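You operate a simulated robot arm through the tools that you are given. There is no shell and no other tool. Be economical: measure what you need, move in short steps, check, and stop when the job is done.

You run a simulated robot arm. Do the job below in one go: nothing can be reset, and whatever is moved stays where it is left.

## Task
Put the 30 steel block from the check bench on top of the shim there and the 50 steel block on top of the short gauge.

It is judged by the outcome, as a careful person would: the job done as asked, and still so three seconds after it is handed in. It fails if anything else is knocked over, pushed out of place, dropped, spilled or broken.

## Robot
A 7-joint arm with a two-finger parallel gripper, fixed in place. Base frame: the origin is at the foot of the arm, x ahead of it, y to its left, z up; the work surface is at about z = 0.85. Readings come in m, rad, newtons and seconds.
With the tool pointing down near the work surface it reaches from about 0.24 to 0.68 m from the base axis. Its first joint turns from -1.152 to 1.152 rad. Payload 2.4 kg.
The TCP is the grasp point between the finger pads, 0.03 m short of the fingertips. In the tool frame z runs along the fingers and y along their closing line. The gripper opens to 0.094 m. The fingers are 0.028 m wide and 0.01 m thick; the gripper's body (0.05 by 0.096 m) begins 0.055 m behind the TCP.
Orientation is that of the tool frame in the base frame, as a unit quaternion [w, x, y, z]. With the fingers straight down and closing along the base's y, the tool's x points along the base's -x, its y along +y and its z along -z.

## Interface
- The arm moves only by the tool arm_command. Its argument "targets" is a list of rows, each a list of 7 numbers: the shift along the tool's x, y, z in m, then the turn, a rotation vector about the tool's x, y, z in rad, then the finger opening in m, from 0 to 0.094. In form: [[dx, dy, dz, wx, wy, wz, grip], ...]. A call has 1 to 8 rows; each row shifts and turns the commanded pose from where the row before left it, along the tool's axes as they then stand. Rows are played at 5 a second. More than 0.05 m and 0.15 rad between two rows, or a gripper value outside its range, and nothing of the call is played. A pose out of reach is approached as far as the arm can. The call stops where the force on the tool passes 40 N (or 10 N more than at its start, if that is more) or the arm is blocked; 0.2 s more then pass. Each finger travels about 0.153 m/s and halts on what it meets, pressing with about 24 N; the grip force reading is that of the motor and also rises with nothing between the fingers. The clock runs only during rows and for 0.2 s after the last one: add rows that do not move to give the fingers time. It gives the time, the measured TCP pose, the force on the tool (base axes), the opening and the grip force at its end, in the units of the frame above (readings bear some noise), and new pictures: "pictures" is both (left out), scene, wrist or none.
- Cameras (640 x 400 px; columns grow to the right, rows downward): "scene" is fixed at [0.0237, 0.4674, 1.438]; the picture's right is [-0.86, -0.51, 0.00], its down [-0.32, 0.53, -0.78] and it looks along [0.40, -0.67, -0.62] (base axes); focal length 349 px, centre (320, 200). "wrist" rides on the gripper at [-0.037, 0, -0.058] in the tool frame; the picture's right is [0.00, -1.00, 0.00], its down [0.97, 0.00, -0.24] and it looks along [0.24, 0.00, 0.97] (tool axes); focal length 218 px, centre (320, 200).
- pixel_to_xyz(camera, pixels): for up to 12 pixels [column, row] of the newest picture of that camera ("zoom" is the newest enlarged one), the place [x, y, z] in the base frame of the surface seen there, good to about 0.002 m. No time passes.
- close_up(camera, box): a new picture of the part [left, top, right, bottom] of that camera's present view, enlarged. No time passes.
- close_job(): hands the job in; it is judged then, once.

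Go step by step. Measure first, check grasps and placings, and put right what went wrong. The budget is 60 turns and 120 pictures, counting those below and the enlarged ones. Unless the task says otherwise, let go and move clear before handing in, and close with one line.

The tools are called after "Emit:" as name(argument=value, ...) on one line, values as JSON. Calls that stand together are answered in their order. arm_command: Moves the arm, as the interface text tells. Its arguments: {"type":"object","properties":{"targets":{"type":"array","items":{"type":"array","items":{"type":"number"}}},"pictures":{"type":"string","enum":["both","scene","wrist","none"]}},"required":["targets"]} The other tools are called the same way: pixel_to_xyz (camera, pixels) gives the place of the surface under pixels of a picture; close_up (camera, box) takes an enlarged picture of a part of a camera's view; close_job () hands the job in.

At the start:

```text
time_s: 0.0
ee_pos: [0.3085, -0.1303, 1.1374]
ee_rot: [0.0, 0.0, 1.0, 0.0]
contact_force: [-0.1, 0.1, -0.4]
grip_width: 0.0942
grasp_force: 0.0
```

scene: 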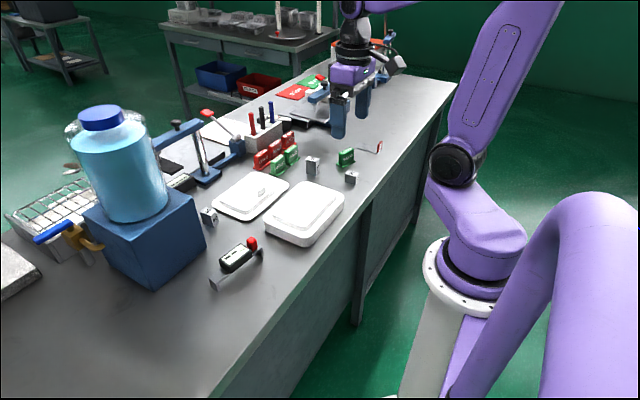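
wrist: 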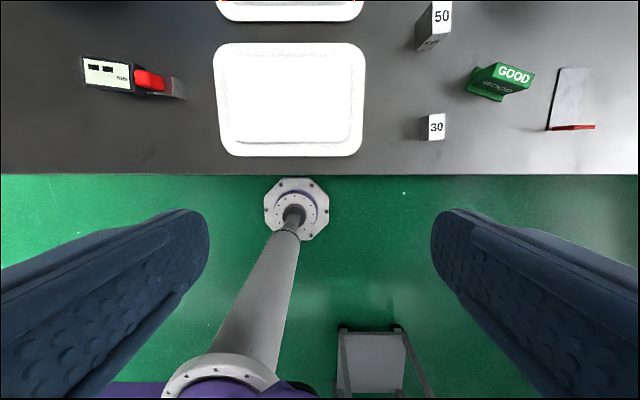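

The wrist view shows the 50 block near (435,28), the 30 block near (433,127), a GOOD gauge near (503,80), and a thin plate with a red handle near (572,98). I'll enlarge both views to identify the bench, shim and gauges.

Emit:
close_up(camera="scene", box=[190, 80, 390, 205])

Emit:
close_up(camera="wrist", box=[380, 0, 620, 150])

Emit:
close_up(camera="scene", box=[160, 170, 360, 295])

Emit:
close_up(camera="scene", box=[0, 0, 380, 140])

```text
3.20 times, centred on (290, 142) of scene
```

zoom: 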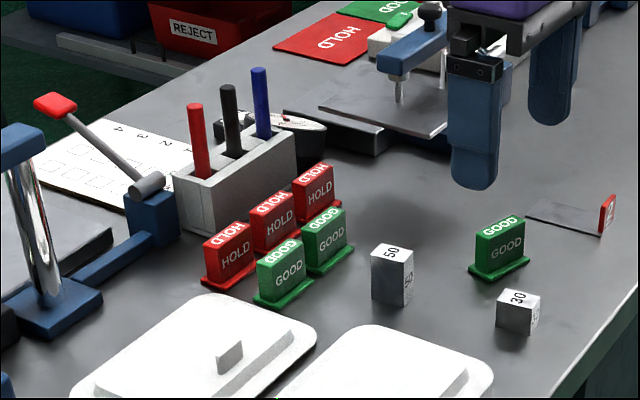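

```text
2.67 times, centred on (500, 75) of wrist
```

zoom: 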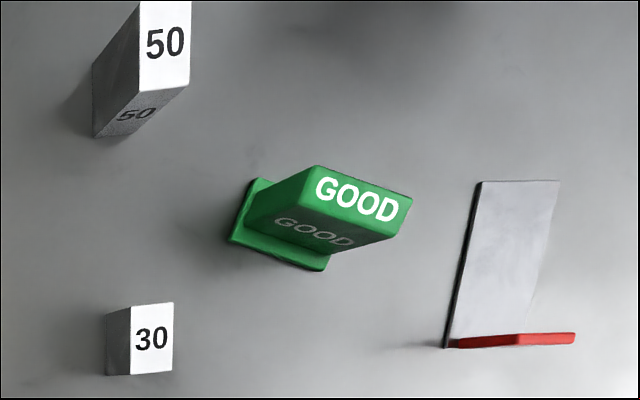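

```text
3.20 times, centred on (260, 232) of scene
```

zoom: 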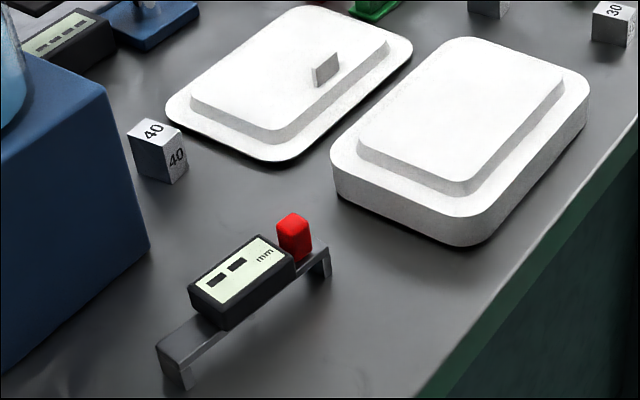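

```text
1.68 times, centred on (190, 70) of scene
```

zoom: 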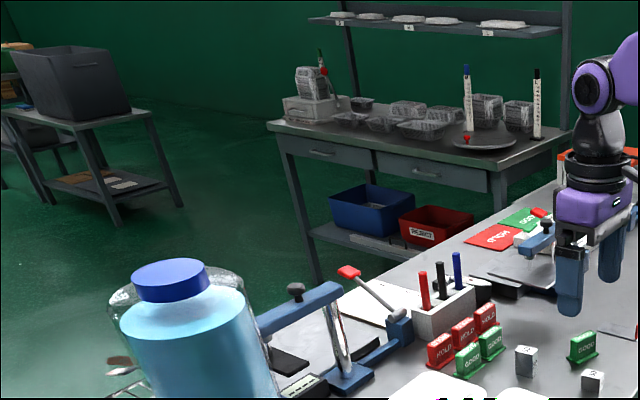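

The flat plate with a red tab looks like the shim, but the gauges are still unclear. I'll look more closely at the rest of the bench and measure the candidates.

Emit:
close_up(camera="scene", box=[130, 100, 260, 200])

Emit:
close_up(camera="scene", box=[270, 50, 430, 150])

Emit:
pixel_to_xyz(camera="scene", pixels=[[313, 159], [351, 174], [346, 151], [365, 147], [379, 146], [235, 258], [252, 242], [217, 284], [208, 213], [262, 192], [180, 182], [308, 212]])

Emit:
pixel_to_xyz(camera="wrist", pixels=[[442, 15], [436, 127], [513, 75], [572, 80], [560, 70], [585, 70], [552, 124], [590, 128], [100, 70], [148, 78], [176, 88], [573, 127]])

```text
4.00 times, centred on (195, 150) of scene
```

zoom: 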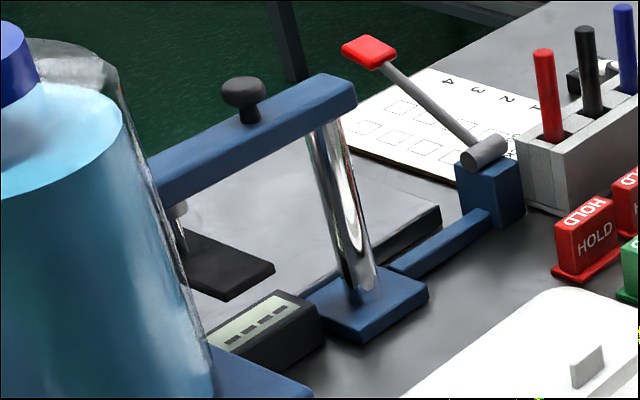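

```text
4.00 times, centred on (350, 100) of scene
```

zoom: 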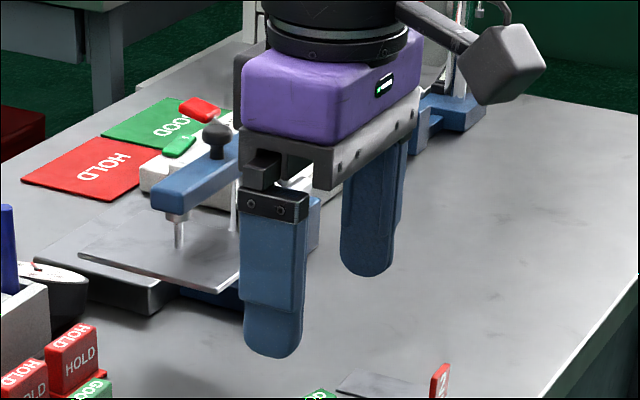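

```text
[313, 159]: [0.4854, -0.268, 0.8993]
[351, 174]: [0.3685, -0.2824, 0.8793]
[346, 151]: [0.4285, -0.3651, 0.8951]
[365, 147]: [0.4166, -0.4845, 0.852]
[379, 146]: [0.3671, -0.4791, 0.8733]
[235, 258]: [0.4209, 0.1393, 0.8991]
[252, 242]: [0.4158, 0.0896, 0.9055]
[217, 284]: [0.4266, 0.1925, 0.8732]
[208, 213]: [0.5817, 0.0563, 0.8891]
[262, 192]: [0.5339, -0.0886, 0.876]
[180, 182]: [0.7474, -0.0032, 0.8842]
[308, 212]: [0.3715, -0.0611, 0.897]
```

```text
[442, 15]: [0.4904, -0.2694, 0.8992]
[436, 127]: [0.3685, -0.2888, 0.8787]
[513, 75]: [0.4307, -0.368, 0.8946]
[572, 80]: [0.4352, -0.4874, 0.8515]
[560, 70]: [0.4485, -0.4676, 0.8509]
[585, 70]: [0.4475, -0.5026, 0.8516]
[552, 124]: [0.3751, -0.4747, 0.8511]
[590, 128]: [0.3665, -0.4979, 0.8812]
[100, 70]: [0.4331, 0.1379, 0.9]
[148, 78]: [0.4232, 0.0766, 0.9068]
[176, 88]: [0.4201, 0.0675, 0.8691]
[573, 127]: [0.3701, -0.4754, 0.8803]
```

Readings give the plate top at z≈0.851 (the shim, 1–2 mm thick), and the LCD object near (0.42, 0.14) is one gauge. To look for another gauge, I'll move the arm forward and survey the far part of the bench.

Emit:
arm_command(targets=[[-0.045, 0, -0.02, 0, 0, 0, 0.094], [-0.045, 0, -0.02, 0, 0, 0, 0.094], [-0.045, 0, -0.02, 0, 0, 0, 0.094], [-0.045, 0, 0, 0, 0, 0, 0.094], [0, 0, 0, 0, 0, 0, 0.094]])

```text
time_s: 1.2
ee_pos: [0.4876, -0.1273, 1.1969]
ee_rot: [0.0, 0.0, 1.0, 0.0]
contact_force: [-0.3, -0.3, 0.2]
grip_width: 0.0938
grasp_force: 0.1
```

scene: 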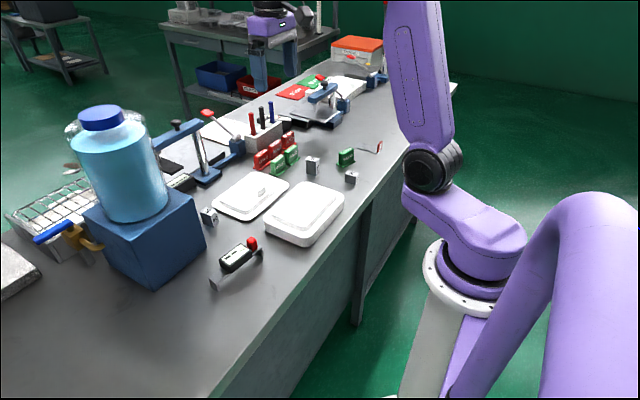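
wrist: 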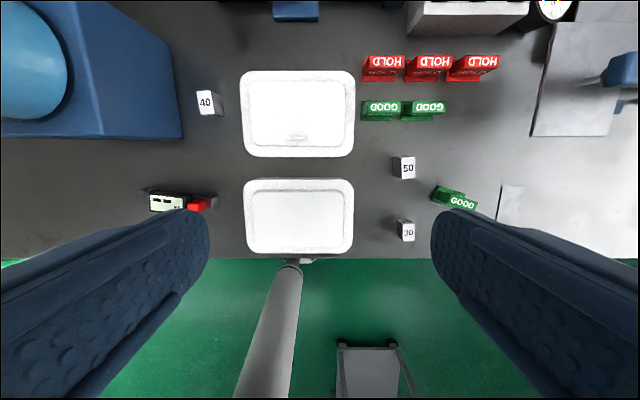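

From here I see one LCD gauge at (175,202), and a dial at (553,10) next to a blue stand. I'll zoom in on the stands, the dial, the red tab and the LCD gauge.

Emit:
close_up(camera="scene", box=[270, 30, 430, 130])

Emit:
close_up(camera="scene", box=[325, 130, 405, 190])

Emit:
close_up(camera="scene", box=[195, 225, 285, 295])

Emit:
close_up(camera="scene", box=[0, 180, 140, 310])

Emit:
close_up(camera="wrist", box=[480, 0, 640, 100])

```text
4.00 times, centred on (350, 80) of scene
```

zoom: 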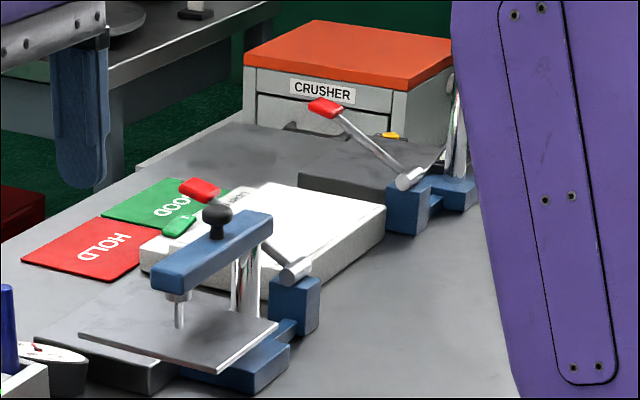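

```text
6.67 times, centred on (365, 160) of scene
```

zoom: 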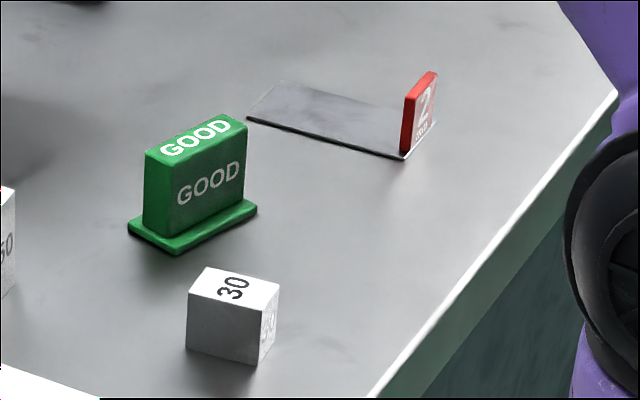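

```text
5.71 times, centred on (240, 260) of scene
```

zoom: 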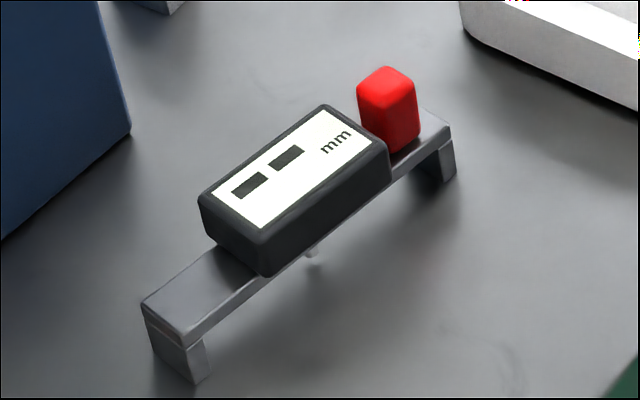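

```text
3.08 times, centred on (70, 245) of scene
```

zoom: 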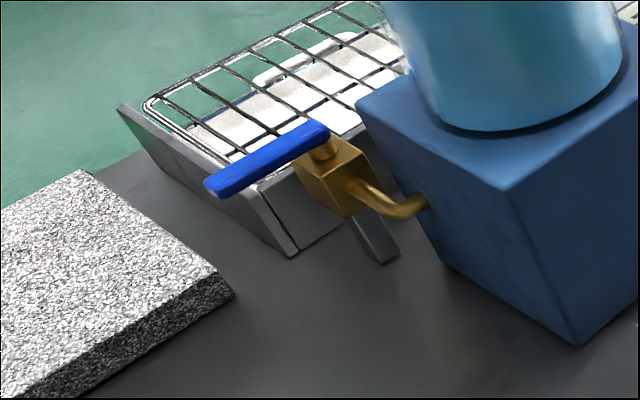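

```text
4.00 times, centred on (560, 50) of wrist
```

zoom: 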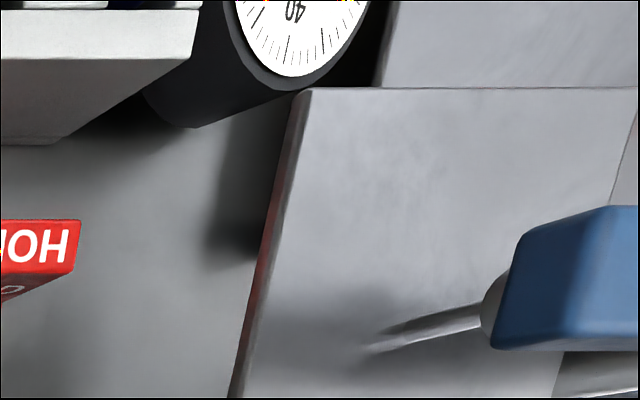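

The LCD bridge gauge at scene (235,260) has legs, a plunger and a red grip, and it could be either the "short" or a longer one. I'll survey the left part of the bench, which the bottle hides from the scene camera.

Emit:
arm_command(targets=[[0.02, 0.05, 0, 0, 0, 0, 0.094], [0.02, 0.045, 0, 0, 0, 0, 0.094], [0, 0.05, 0, 0, 0, 0, 0.094], [0, 0.05, 0, 0, 0, 0, 0.094], [0, 0.05, 0, 0, 0, 0, 0.094], [0, 0.05, 0, 0, 0, 0, 0.094], [0, 0.05, 0, 0, 0, 0, 0.094], [0, 0, 0, 0, 0, 0, 0.094]], pictures="wrist")

```text
refused: row 1 steps farther than a row can; nothing moved
```

Emit:
arm_command(targets=[[0.02, 0.045, 0, 0, 0, 0, 0.094], [0.02, 0.045, 0, 0, 0, 0, 0.094], [0, 0.049, 0, 0, 0, 0, 0.094], [0, 0.049, 0, 0, 0, 0, 0.094], [0, 0.049, 0, 0, 0, 0, 0.094], [0, 0.049, 0, 0, 0, 0, 0.094], [0, 0.049, 0, 0, 0, 0, 0.094], [0, 0, 0, 0, 0, 0, 0.094]], pictures="wrist")

```text
time_s: 3.0
ee_pos: [0.4502, 0.2045, 1.1971]
ee_rot: [0.0, 0.0, 1.0, 0.0]
contact_force: [-0.4, 0.8, 0.1]
grip_width: 0.0937
grasp_force: 0.1
```

wrist: 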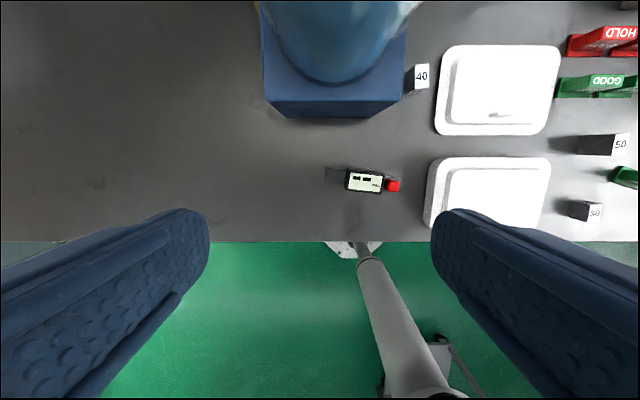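

There is no other gauge on the left, so I'll treat the LCD bridge gauge at (365,183) as a candidate. I'll drop closer to measure it.

Emit:
arm_command(targets=[[0.02, -0.03, 0.03, 0, 0, 0, 0.094], [0.02, -0.03, 0.03, 0, 0, 0, 0.094], [0.02, -0.02, 0.04, 0, 0, 0, 0.094], [0, 0, 0.04, 0, 0, 0, 0.094], [0, 0, 0, 0, 0, 0, 0.094]], pictures="wrist")

Emit:
close_up(camera="wrist", box=[220, 40, 420, 165])

```text
time_s: 4.2
ee_pos: [0.3892, 0.1245, 1.0571]
ee_rot: [0.0, -0.001, 1.0, 0.0]
contact_force: [0.0, 0.7, -0.1]
grip_width: 0.094
grasp_force: 0.1
```

wrist: 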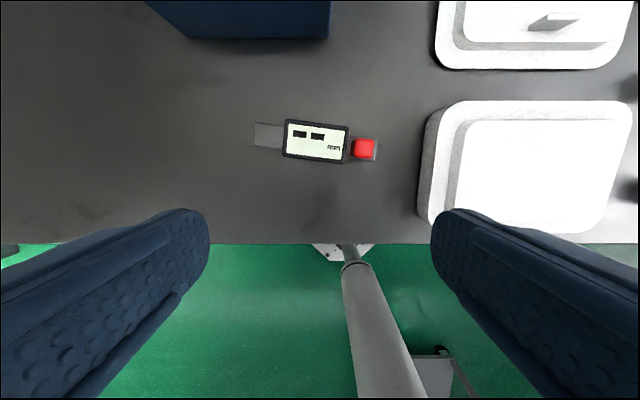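

```text
3.20 times, centred on (320, 102) of wrist
```

zoom: 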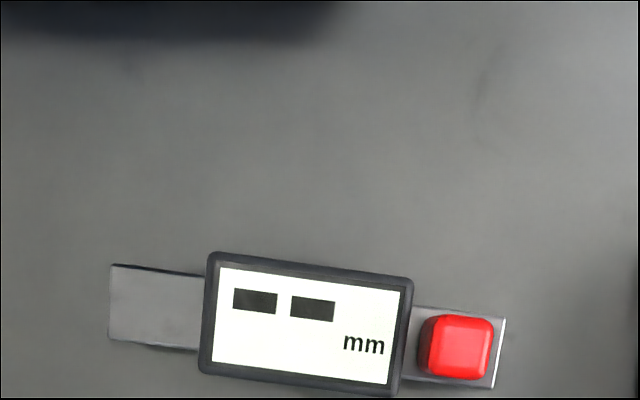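

The LCD box has corners in the zoom near (210,255), (413,280), (390,395) and (200,368). I'll measure the box, the bar and the heights.

Emit:
pixel_to_xyz(camera="zoom", pixels=[[212, 258], [408, 282], [397, 390], [204, 368], [305, 325], [115, 270], [112, 337], [195, 310], [460, 345], [500, 322], [490, 385], [150, 305]])

Emit:
arm_command(targets=[[-0.01, -0.04, -0.02, 0, 0, 0, 0.094], [-0.01, -0.04, -0.02, 0, 0, 0, 0.094], [-0.01, -0.04, -0.02, 0, 0, 0, 0.094], [0, -0.049, 0, 0, 0, 0, 0.094], [0, -0.049, 0, 0, 0, 0, 0.094], [0, -0.049, 0, 0, 0, 0, 0.094], [0, -0.049, 0, 0, 0, 0, 0.094], [0, -0.049, 0, 0, 0, 0, 0.094]], pictures="none")

Emit:
arm_command(targets=[[0, -0.049, 0, 0, 0, 0, 0.094], [0, -0.049, 0, 0, 0, 0, 0.094], [0, 0, 0, 0, 0, 0, 0.094], [0, 0, 0, 0, 0, 0, 0.094]], pictures="both")

```text
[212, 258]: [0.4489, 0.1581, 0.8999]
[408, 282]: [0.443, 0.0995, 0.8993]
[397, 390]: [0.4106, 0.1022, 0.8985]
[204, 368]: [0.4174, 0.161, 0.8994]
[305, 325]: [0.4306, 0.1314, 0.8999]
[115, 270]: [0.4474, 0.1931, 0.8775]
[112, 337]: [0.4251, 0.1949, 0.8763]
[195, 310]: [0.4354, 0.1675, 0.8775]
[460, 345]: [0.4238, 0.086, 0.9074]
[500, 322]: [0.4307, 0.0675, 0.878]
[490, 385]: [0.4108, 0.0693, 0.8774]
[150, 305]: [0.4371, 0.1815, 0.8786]
```

```text
time_s: 6.0
ee_pos: [0.4204, -0.2405, 1.1178]
ee_rot: [0.001, 0.0, 1.0, 0.0]
contact_force: [0.0, 0.5, 0.3]
grip_width: 0.0941
grasp_force: 0.2
```

```text
time_s: 7.0
ee_pos: [0.4197, -0.3378, 1.1187]
ee_rot: [0.0, 0.0, 1.0, 0.0]
contact_force: [0.3, 0.0, 0.5]
grip_width: 0.094
grasp_force: 0.0
```

scene: 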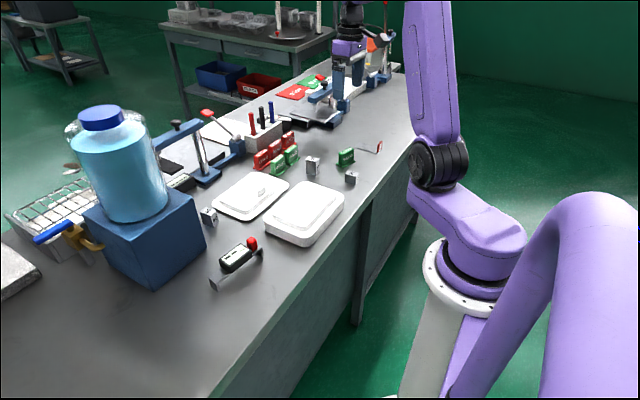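
wrist: 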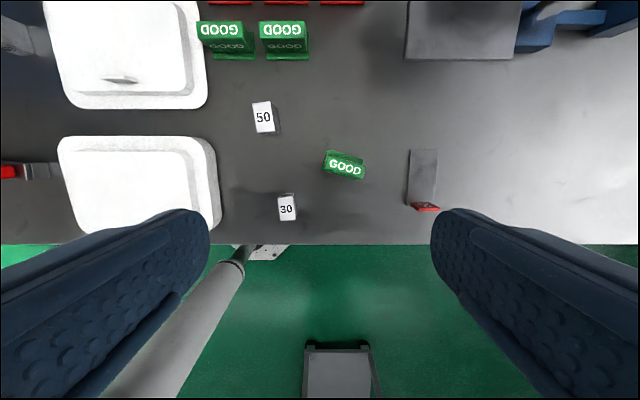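

The gauge's LCD top is flat at z≈0.899, centred at about (0.430, 0.130) and 60×32 mm; nothing else here looks like a short gauge. Next I'll measure the blocks and the shim.

Emit:
close_up(camera="wrist", box=[230, 85, 330, 225])

Emit:
close_up(camera="wrist", box=[310, 130, 450, 220])

Emit:
pixel_to_xyz(camera="wrist", pixels=[[254, 103], [269, 102], [273, 131], [258, 132], [280, 197], [294, 195], [296, 219], [281, 220], [410, 150], [437, 150], [434, 200], [408, 204]])

```text
2.86 times, centred on (280, 155) of wrist
```

zoom: 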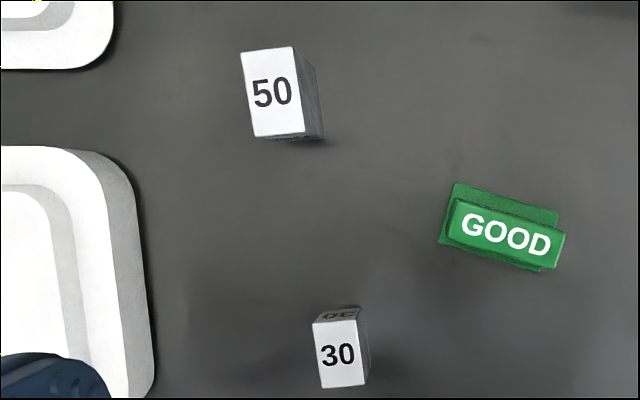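

```text
4.44 times, centred on (380, 175) of wrist
```

zoom: 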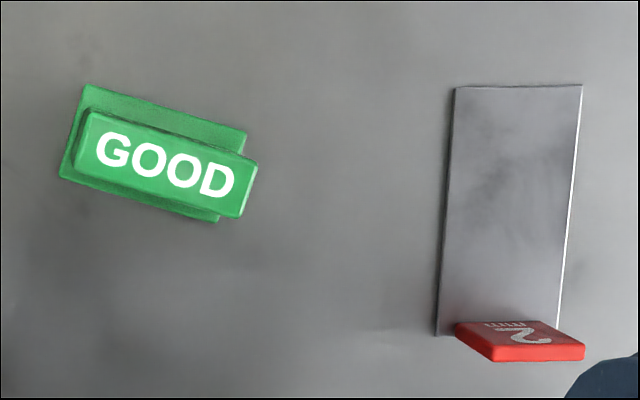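

```text
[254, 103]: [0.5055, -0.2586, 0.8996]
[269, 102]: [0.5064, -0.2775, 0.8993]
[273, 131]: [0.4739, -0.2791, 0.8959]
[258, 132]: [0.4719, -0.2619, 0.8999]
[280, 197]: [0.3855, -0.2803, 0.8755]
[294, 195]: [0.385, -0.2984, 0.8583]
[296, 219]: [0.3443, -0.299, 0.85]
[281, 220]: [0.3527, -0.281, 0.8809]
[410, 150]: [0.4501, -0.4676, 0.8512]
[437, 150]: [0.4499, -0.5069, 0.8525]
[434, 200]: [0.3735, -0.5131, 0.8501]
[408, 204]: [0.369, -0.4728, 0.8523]
```

The shim plate spans x≈0.37–0.45 and y≈−0.467 to −0.509, with its tab at x≈0.37. The 30 block is about 20×32 mm near (0.368,−0.289). I'll move over the 30 block for a close look at its yaw.

Emit:
arm_command(targets=[[0.02, 0.02, 0.03, 0, 0, 0, 0.06], [0.02, 0.02, 0.03, 0, 0, 0, 0.06], [0.012, 0.009, 0.035, 0, 0, 0, 0.06], [0, 0, 0.03, 0, 0, 0, 0.06], [0, 0, 0, 0, 0, 0, 0.06], [0, 0, 0, 0, 0, 0, 0.06]], pictures="wrist")

Emit:
close_up(camera="wrist", box=[250, 100, 390, 240])

```text
time_s: 8.4
ee_pos: [0.3625, -0.2896, 0.9913]
ee_rot: [0.0, 0.0, 1.0, -0.001]
contact_force: [-0.3, -0.1, -0.7]
grip_width: 0.0599
grasp_force: 0.0
```

wrist: 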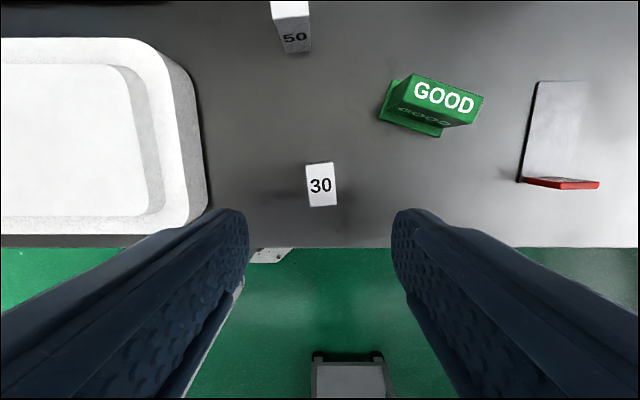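

```text
2.86 times, centred on (320, 170) of wrist
```

zoom: 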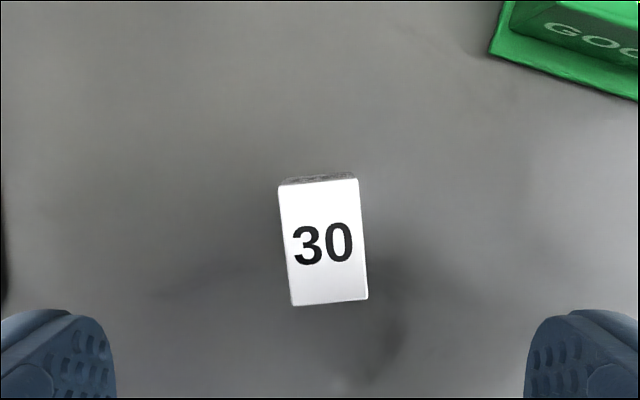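

Emit:
pixel_to_xyz(camera="zoom", pixels=[[281, 189], [354, 182], [365, 297], [295, 302], [287, 245], [361, 240], [324, 242]])

Emit:
close_up(camera="wrist", box=[500, 60, 620, 200])

```text
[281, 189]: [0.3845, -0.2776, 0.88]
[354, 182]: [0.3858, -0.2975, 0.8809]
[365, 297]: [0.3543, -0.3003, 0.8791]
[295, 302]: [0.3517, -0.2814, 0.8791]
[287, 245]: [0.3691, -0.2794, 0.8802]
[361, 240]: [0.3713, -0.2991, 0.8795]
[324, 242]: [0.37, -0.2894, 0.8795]
```

```text
2.86 times, centred on (560, 130) of wrist
```

zoom: 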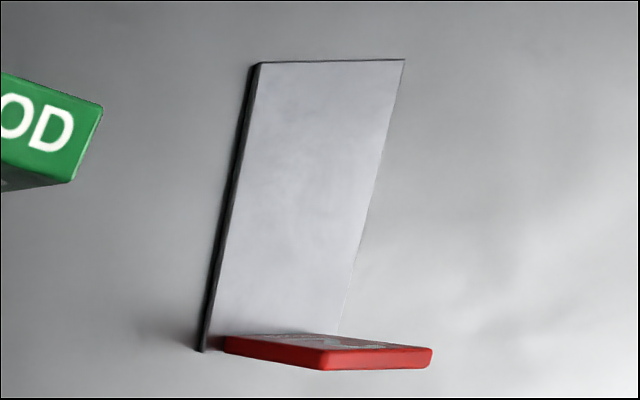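

The 30 block is 20×33 mm, centred at (0.369,−0.2895) with a yaw of about +0.1 rad. I'll measure the shim more finely and then align and descend.

Emit:
pixel_to_xyz(camera="zoom", pixels=[[262, 66], [398, 64], [245, 150], [376, 155], [215, 320], [345, 300], [310, 180], [230, 240], [360, 230]])

Emit:
arm_command(targets=[[-0.0065, 0, 0.04, 0, 0, -0.1, 0.05], [0, 0, 0.04, 0, 0, 0, 0.05], [0, 0, 0, 0, 0, 0, 0.05], [0, 0, 0, 0, 0, 0, 0.05]], pictures="wrist")

```text
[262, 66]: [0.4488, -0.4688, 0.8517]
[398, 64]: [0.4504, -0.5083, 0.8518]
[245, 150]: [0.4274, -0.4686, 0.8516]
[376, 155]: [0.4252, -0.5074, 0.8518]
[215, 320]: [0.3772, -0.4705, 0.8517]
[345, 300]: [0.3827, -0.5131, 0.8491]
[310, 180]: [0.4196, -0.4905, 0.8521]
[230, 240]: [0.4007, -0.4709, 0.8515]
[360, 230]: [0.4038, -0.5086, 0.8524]
```

```text
time_s: 9.4
ee_pos: [0.3703, -0.2887, 0.9124]
ee_rot: [0.0, -0.049, 0.999, 0.0]
contact_force: [-0.2, 0.4, -0.2]
grip_width: 0.0502
grasp_force: 0.0
```

wrist: 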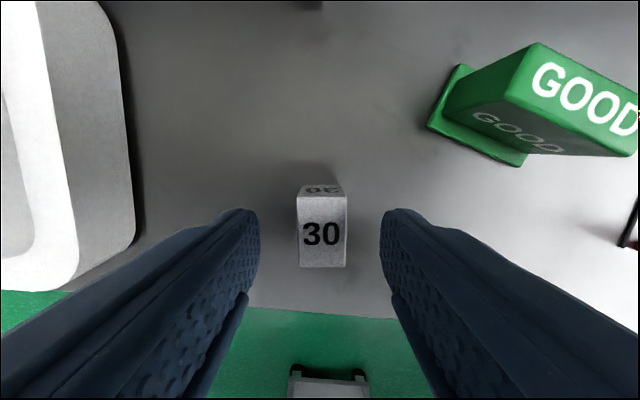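

The block is square to the fingers and centred at column 322. I'll descend to TCP z≈0.885 and close.

Emit:
arm_command(targets=[[0, 0, 0.014, 0, 0, 0, 0.05], [0, 0, 0.0135, 0, 0, 0, 0.05], [0, 0, 0, 0, 0, 0, 0.05], [0, 0, 0, 0, 0, 0, 0.03], [0, 0, 0, 0, 0, 0, 0.012], [0, 0, 0, 0, 0, 0, 0.012], [0, 0, 0, 0, 0, 0, 0.012]], pictures="wrist")

```text
time_s: 11.0
ee_pos: [0.3705, -0.2879, 0.8854]
ee_rot: [0.0, -0.05, 0.999, 0.001]
contact_force: [-0.2, -0.6, -0.6]
grip_width: 0.0218
grasp_force: 23.9
```

wrist: 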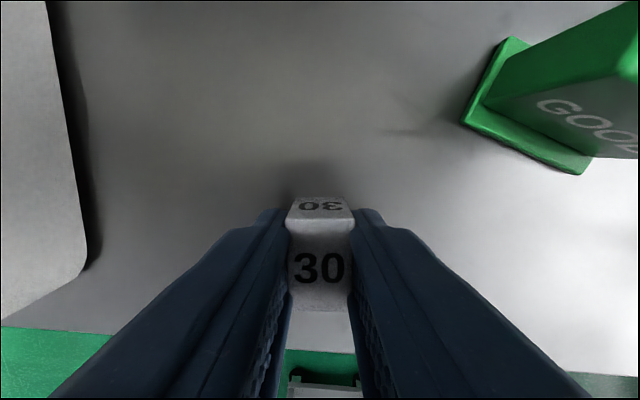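

The block is gripped (opening 0.022, 24 N). I'll lift it, square up, and carry it over the shim.

Emit:
arm_command(targets=[[0, 0, -0.03, 0, 0, 0, 0.012], [0, 0, -0.035, 0, 0, 0, 0.012], [0, 0, -0.03, 0, 0, 0.1, 0.012], [-0.015, -0.045, 0, 0, 0, 0, 0.012], [-0.015, -0.045, 0, 0, 0, 0, 0.012], [-0.0175, -0.045, 0, 0, 0, 0, 0.012], [0, -0.045, 0, 0, 0, 0, 0.012], [0, -0.021, 0, 0, 0, 0, 0.012]], pictures="none")

Emit:
arm_command(targets=[[0, 0, 0.03, 0, 0, 0, 0.012], [0, 0, 0.03, 0, 0, 0, 0.012], [0, 0, 0, 0, 0, 0, 0.012], [0, 0, 0, 0, 0, 0, 0.012]], pictures="both")

```text
time_s: 12.8
ee_pos: [0.4191, -0.4888, 0.9811]
ee_rot: [0.0, 0.0, 1.0, 0.0]
contact_force: [-0.3, -0.4, 0.2]
grip_width: 0.012
grasp_force: 0.0
```

```text
time_s: 13.8
ee_pos: [0.4199, -0.4888, 0.9211]
ee_rot: [0.001, 0.0, 1.0, 0.0]
contact_force: [0.2, -0.3, 1.1]
grip_width: 0.012
grasp_force: 0.1
```

scene: 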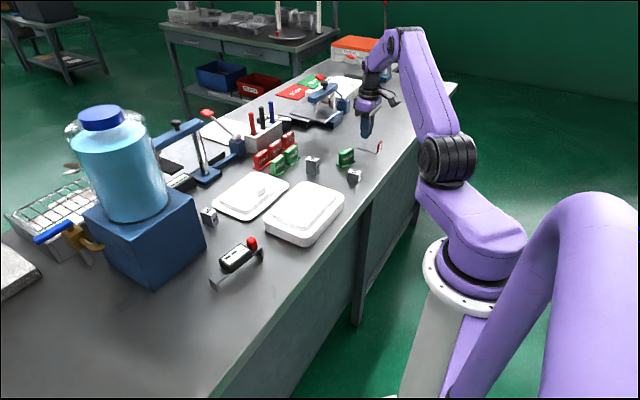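
wrist: 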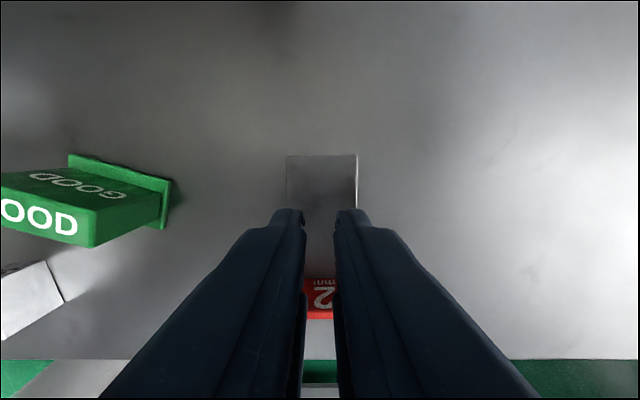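

The fingers closed to 0.012 with nothing between them: the block slipped out during the lift and now lies near scene (354,176). I'll check its state.

Emit:
close_up(camera="scene", box=[300, 130, 400, 200])

Emit:
arm_command(targets=[[0, 0, -0.04, 0, 0, 0, 0.05], [0, 0.045, 0, 0, 0, 0, 0.05], [0.015, 0.045, 0, 0, 0, 0, 0.05], [0.015, 0.045, 0, 0, 0, 0, 0.05], [0.015, 0.045, 0, 0, 0, 0, 0.05], [0, 0.02, 0, 0, 0, 0, 0.05], [0, 0, 0, 0, 0, 0, 0.05]], pictures="wrist")

Emit:
close_up(camera="wrist", box=[250, 120, 390, 260])

```text
5.71 times, centred on (350, 165) of scene
```

zoom: 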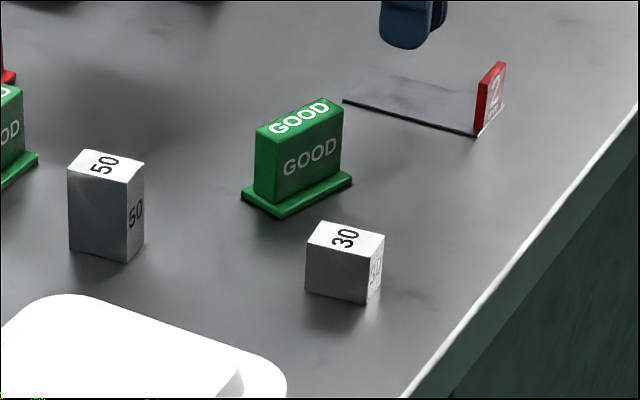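

```text
time_s: 15.4
ee_pos: [0.3752, -0.2893, 0.96]
ee_rot: [0.001, 0.001, 1.0, 0.0]
contact_force: [-0.6, -1.3, 0.5]
grip_width: 0.0498
grasp_force: 0.0
```

wrist: 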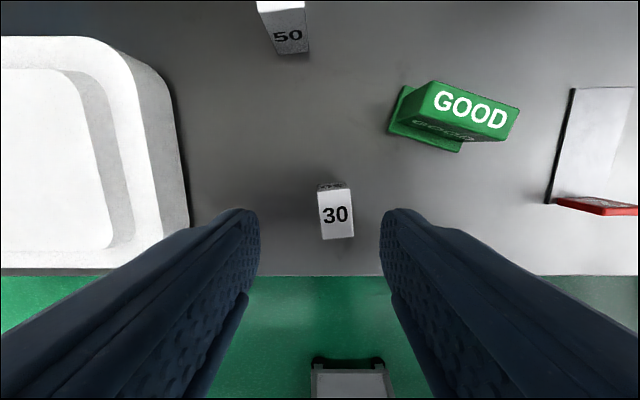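

```text
2.86 times, centred on (320, 190) of wrist
```

zoom: 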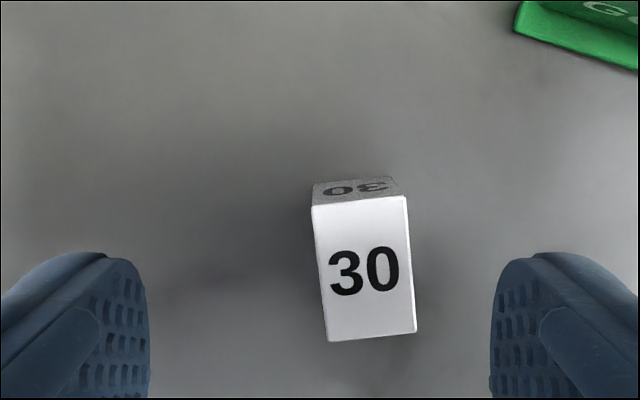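

The block is still upright and close to its original place. I'll re-measure its pose for a better-aligned, deeper grip.

Emit:
pixel_to_xyz(camera="zoom", pixels=[[315, 208], [404, 198], [414, 329], [330, 338], [317, 225], [327, 325], [405, 215], [413, 320], [364, 268]])

Emit:
close_up(camera="wrist", box=[180, 190, 460, 365])

```text
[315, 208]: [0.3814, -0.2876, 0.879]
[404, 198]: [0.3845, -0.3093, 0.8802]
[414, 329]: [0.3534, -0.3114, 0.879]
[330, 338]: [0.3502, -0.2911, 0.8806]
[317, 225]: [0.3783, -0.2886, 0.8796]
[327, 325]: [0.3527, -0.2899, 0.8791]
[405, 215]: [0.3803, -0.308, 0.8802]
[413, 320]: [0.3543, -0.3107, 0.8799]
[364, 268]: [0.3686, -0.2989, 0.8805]
```

```text
2.29 times, centred on (320, 278) of wrist
```

zoom: 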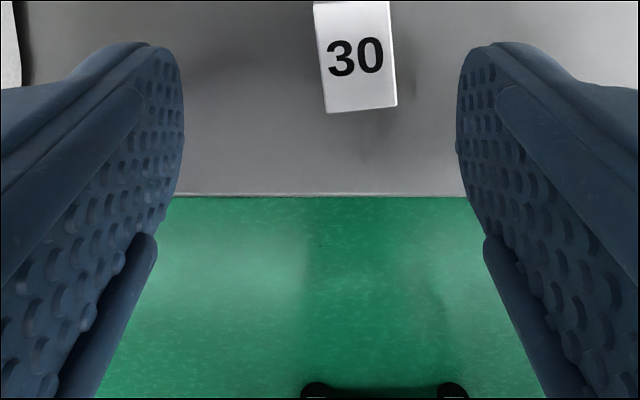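

The block has shifted to (0.368,−0.2995) with yaw≈0.11, still standing. This time I'll grip deeper, with the tips about 1.5 mm above the bench, close fully and lift slowly.

Emit:
arm_command(targets=[[0.007, -0.0102, 0.02, 0, 0, -0.11, 0.045], [0, 0, 0.03, 0, 0, 0, 0.045], [0, 0, 0.02, 0, 0, 0, 0.045], [0, 0, 0.0045, 0, 0, 0, 0.045], [0, 0, 0.004, 0, 0, 0, 0.045], [0, 0, 0, 0, 0, 0, 0.045]], pictures="wrist")

```text
time_s: 16.8
ee_pos: [0.367, -0.2997, 0.8812]
ee_rot: [0.0, -0.055, 0.998, 0.0]
contact_force: [0.3, -0.4, 0.4]
grip_width: 0.045
grasp_force: 0.1
```

wrist: 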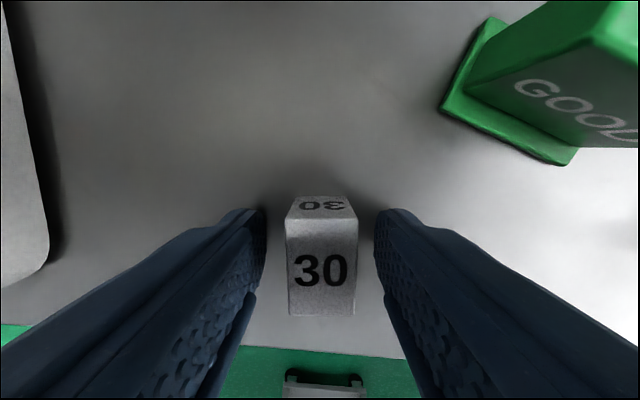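

Emit:
arm_command(targets=[[0, 0, 0, 0, 0, 0, 0.02], [0, 0, 0, 0, 0, 0, 0.005], [0, 0, 0, 0, 0, 0, 0.0], [0, 0, 0, 0, 0, 0, 0.0], [0, 0, -0.004, 0, 0, 0, 0.0], [0, 0, -0.004, 0, 0, 0, 0.0], [0, 0, 0, 0, 0, 0, 0.0]], pictures="both")

Emit:
close_up(camera="scene", box=[300, 130, 400, 200])

```text
time_s: 18.4
ee_pos: [0.3679, -0.2992, 0.89]
ee_rot: [0.001, -0.055, 0.998, 0.0]
contact_force: [0.0, 0.7, -2.1]
grip_width: 0.0259
grasp_force: 23.8
```

scene: 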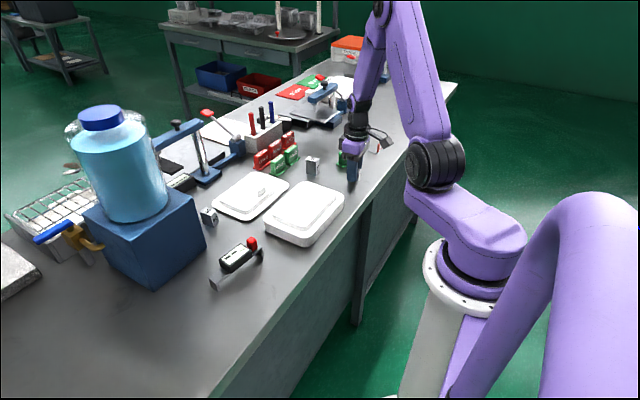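
wrist: 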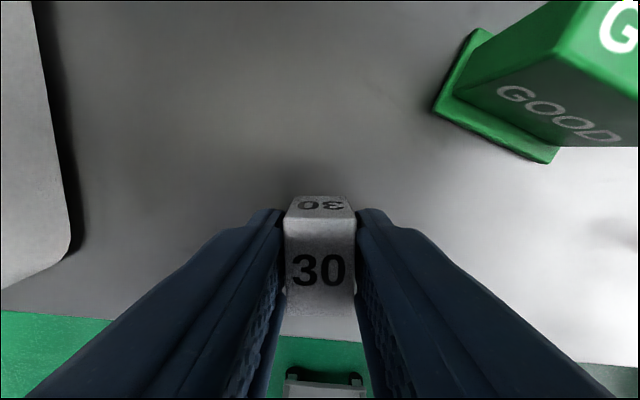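

```text
5.71 times, centred on (350, 165) of scene
```

zoom: 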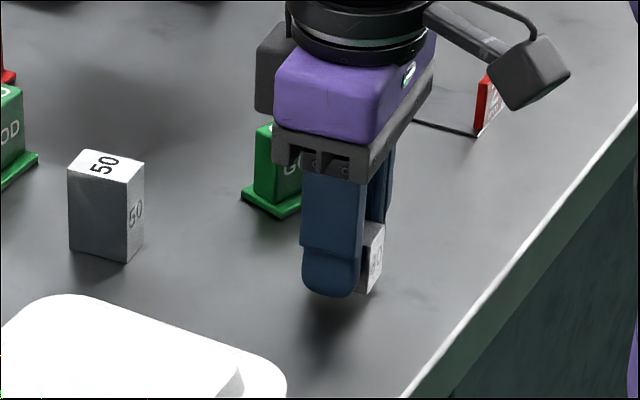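

The force reads −2.1 N in z, so the block's weight is now on the gripper. I'll keep lifting slowly and watch the opening.

Emit:
arm_command(targets=[[0, 0, -0.006, 0, 0, 0, 0.0], [0, 0, -0.008, 0, 0, 0, 0.0], [0, 0, -0.008, 0, 0, 0, 0.0], [0, 0, 0, 0, 0, 0, 0.0]], pictures="wrist")

Emit:
close_up(camera="scene", box=[300, 130, 400, 200])

```text
time_s: 19.4
ee_pos: [0.3664, -0.3006, 0.9125]
ee_rot: [0.0, -0.055, 0.999, 0.0]
contact_force: [0.5, -0.1, -1.9]
grip_width: 0.0262
grasp_force: 23.7
```

wrist: 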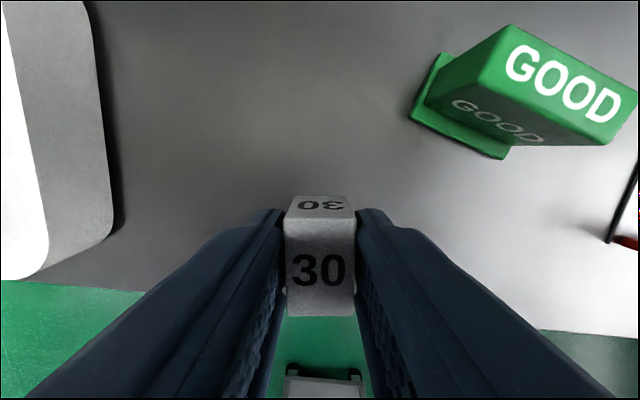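

```text
5.71 times, centred on (350, 165) of scene
```

zoom: 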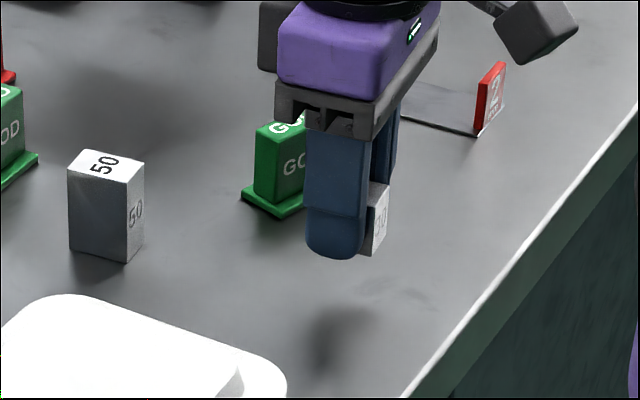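

It's holding firmly. I'll lift further, reduce the yaw to match the shim (≈0.03), and carry it gently over.

Emit:
arm_command(targets=[[0, 0, -0.012, 0, 0, 0.02, 0.0], [0, 0, -0.016, 0, 0, 0.02, 0.0], [0, 0, -0.016, 0, 0, 0.02, 0.0], [0, 0, -0.01, 0, 0, 0.02, 0.0], [-0.003, -0.012, 0, 0, 0, 0, 0.0], [-0.006, -0.022, 0, 0, 0, 0, 0.0], [-0.006, -0.026, 0, 0, 0, 0, 0.0], [-0.006, -0.026, 0, 0, 0, 0, 0.0]], pictures="none")

Emit:
arm_command(targets=[[-0.006, -0.026, 0, 0, 0, 0, 0.0], [-0.006, -0.026, 0, 0, 0, 0, 0.0], [-0.006, -0.026, 0, 0, 0, 0, 0.0], [-0.0063, -0.0185, 0, 0, 0, 0, 0.0], [0, -0.008, 0, 0, 0, 0, 0.0], [0, 0, 0, 0, 0, 0, 0.0]], pictures="both")

```text
time_s: 21.2
ee_pos: [0.3911, -0.3844, 0.9656]
ee_rot: [0.0, -0.016, 1.0, 0.0]
contact_force: [-0.9, -0.9, -0.9]
grip_width: 0.0258
grasp_force: 24.4
```

```text
time_s: 22.6
ee_pos: [0.4185, -0.4889, 0.9659]
ee_rot: [0.0, -0.015, 1.0, 0.0]
contact_force: [-0.2, 1.2, -1.5]
grip_width: 0.0259
grasp_force: 24.6
```

scene: 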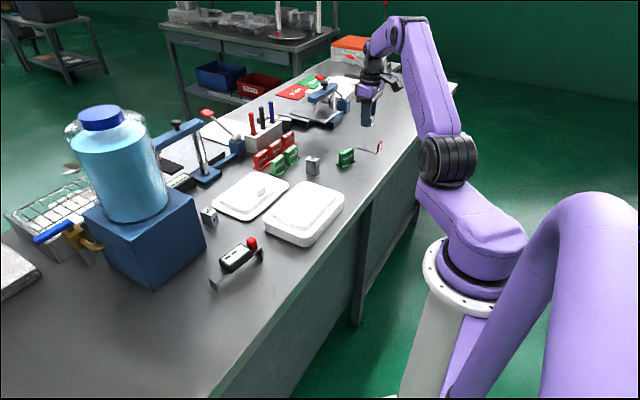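
wrist: 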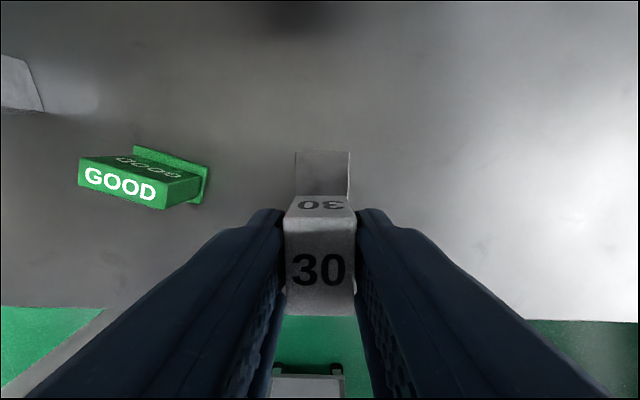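

The block is over the shim. I'll lower it to just above contact (contact expected at TCP z≈0.883).

Emit:
arm_command(targets=[[0, 0, 0.02, 0, 0, 0, 0.0], [0, 0, 0.025, 0, 0, 0, 0.0], [0, 0, 0.02, 0, 0, 0, 0.0], [0, 0, 0.01, 0, 0, 0, 0.0], [0, 0, 0.004, 0, 0, 0, 0.0], [0, 0, 0, 0, 0, 0, 0.0]], pictures="wrist")

Emit:
close_up(camera="scene", box=[320, 110, 420, 180])

```text
time_s: 24.0
ee_pos: [0.4187, -0.4893, 0.8858]
ee_rot: [0.0, -0.015, 1.0, 0.0]
contact_force: [-0.4, -0.5, -1.4]
grip_width: 0.0261
grasp_force: 24.1
```

wrist: 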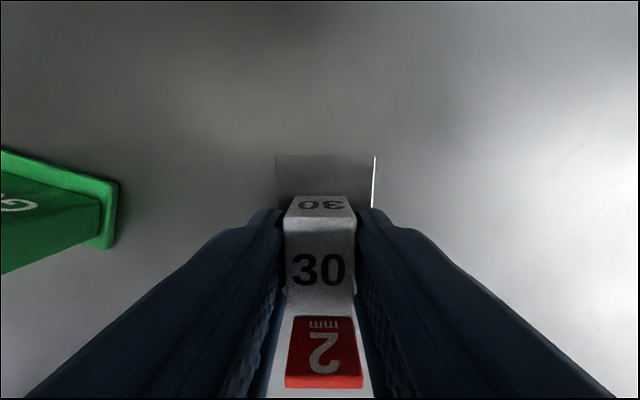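

```text
5.71 times, centred on (370, 145) of scene
```

zoom: 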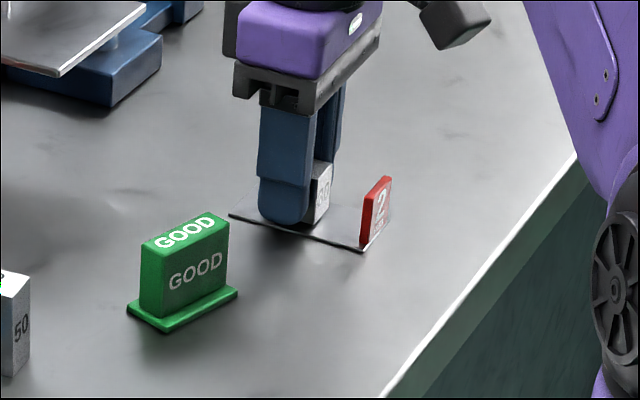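

It's centred on the shim, about 2–3 mm up. I'll ease it down in 1 mm steps and watch the force before letting go.

Emit:
arm_command(targets=[[0, 0, 0.001, 0, 0, 0, 0.0], [0, 0, 0.001, 0, 0, 0, 0.0], [0, 0, 0.0008, 0, 0, 0, 0.0], [0, 0, 0, 0, 0, 0, 0.0]], pictures="none")

```text
time_s: 25.0
ee_pos: [0.4186, -0.4879, 0.8836]
ee_rot: [0.001, -0.014, 1.0, -0.001]
contact_force: [-1.3, -0.3, 8.1]
grip_width: 0.0257
grasp_force: 24.3
```

Contact at +8 N, so the block is resting on the shim. I'll release, rise straight up, and check.

Emit:
arm_command(targets=[[0, 0, -0.0005, 0, 0, 0, 0.03], [0, 0, 0, 0, 0, 0, 0.045], [0, 0, 0, 0, 0, 0, 0.05], [0, 0, -0.01, 0, 0, 0, 0.05], [0, 0, -0.03, 0, 0, 0, 0.05], [0, 0, -0.04, 0, 0, 0, 0.05], [0, 0, -0.03, 0, 0, 0, 0.05], [0, 0, 0, 0, 0, 0, 0.05]], pictures="wrist")

Emit:
close_up(camera="scene", box=[320, 110, 420, 180])

```text
time_s: 26.8
ee_pos: [0.4179, -0.4876, 0.9942]
ee_rot: [0.0, -0.014, 1.0, 0.0]
contact_force: [0.1, 0.4, 0.4]
grip_width: 0.0502
grasp_force: 0.0
```

wrist: 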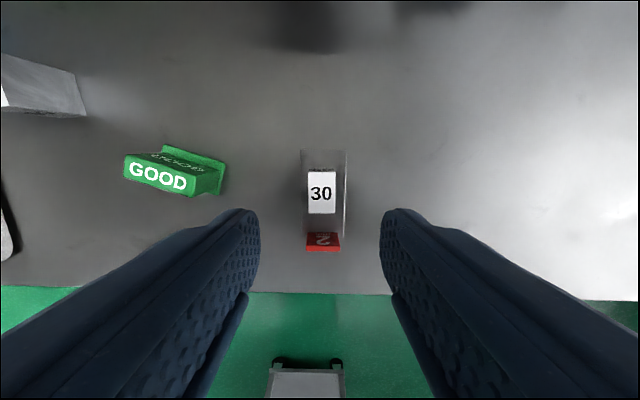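

```text
5.71 times, centred on (370, 145) of scene
```

zoom: 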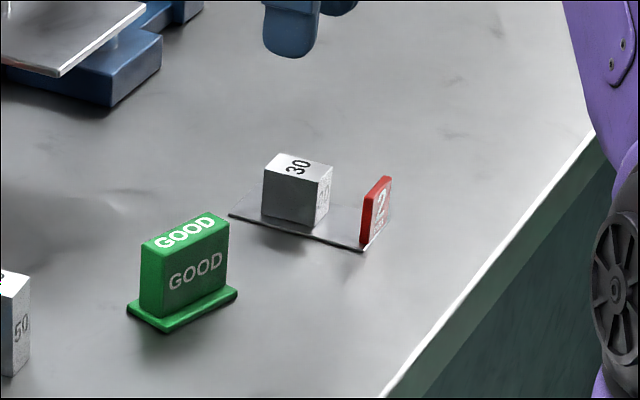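

The 30 block sits flat in the middle of the shim. Next I'll move above the 50 block for a close measurement.

Emit:
arm_command(targets=[[-0.015, 0.043, -0.01, 0, 0, 0, 0.06], [-0.015, 0.043, 0, 0, 0, 0, 0.06], [-0.015, 0.043, 0, 0, 0, 0, 0.06], [-0.015, 0.043, 0, 0, 0, 0, 0.06], [-0.017, 0.0445, 0, 0, 0, 0, 0.06], [0, 0, 0, 0, 0, 0, 0.06], [0, 0, 0, 0, 0, 0, 0.06]], pictures="wrist")

Emit:
close_up(camera="wrist", box=[250, 120, 390, 260])

```text
time_s: 28.4
ee_pos: [0.4889, -0.2707, 1.0018]
ee_rot: [0.0, -0.015, 1.0, 0.0]
contact_force: [0.6, -0.1, -0.6]
grip_width: 0.0601
grasp_force: 0.0
```

wrist: 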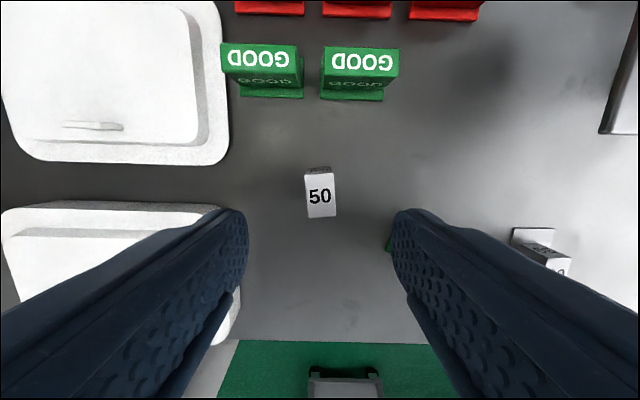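

```text
2.86 times, centred on (320, 190) of wrist
```

zoom: 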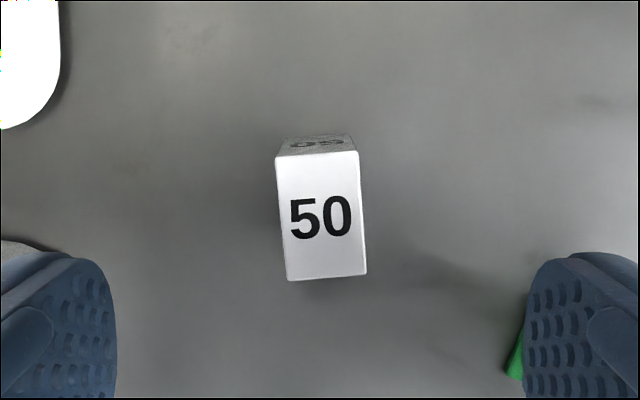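

Emit:
pixel_to_xyz(camera="zoom", pixels=[[278, 160], [357, 154], [364, 272], [289, 278], [281, 190], [287, 260], [359, 185], [363, 255], [321, 216]])

```text
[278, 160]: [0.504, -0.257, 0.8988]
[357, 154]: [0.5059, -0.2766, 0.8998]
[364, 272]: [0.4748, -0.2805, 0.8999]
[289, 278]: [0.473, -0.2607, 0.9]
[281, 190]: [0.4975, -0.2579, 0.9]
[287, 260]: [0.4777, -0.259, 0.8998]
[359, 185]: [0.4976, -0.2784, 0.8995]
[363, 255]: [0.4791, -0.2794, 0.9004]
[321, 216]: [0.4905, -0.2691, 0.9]
```

The 50 block is centred at (0.4897,−0.2688) with yaw≈0.11. I'll align and descend to TCP z≈0.892, so the tips later clear the gauge's red grip.

Emit:
arm_command(targets=[[-0.0005, 0.0018, 0.02, 0, 0, -0.08, 0.045], [0, 0, 0.03, 0, 0, 0, 0.045], [0, 0, 0, 0, 0, 0, 0.045], [0, 0, 0.03, 0, 0, 0, 0.045], [0, 0, 0.02, 0, 0, 0, 0.045], [0, 0, 0.01, 0, 0, 0, 0.045], [0, 0, 0, 0, 0, 0, 0.045]], pictures="wrist")

```text
time_s: 30.0
ee_pos: [0.4896, -0.2687, 0.8929]
ee_rot: [0.0, -0.054, 0.999, -0.001]
contact_force: [0.0, 0.6, -0.4]
grip_width: 0.045
grasp_force: 0.0
```

wrist: 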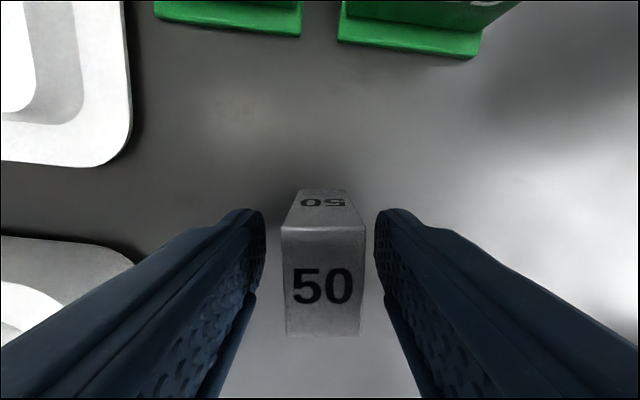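

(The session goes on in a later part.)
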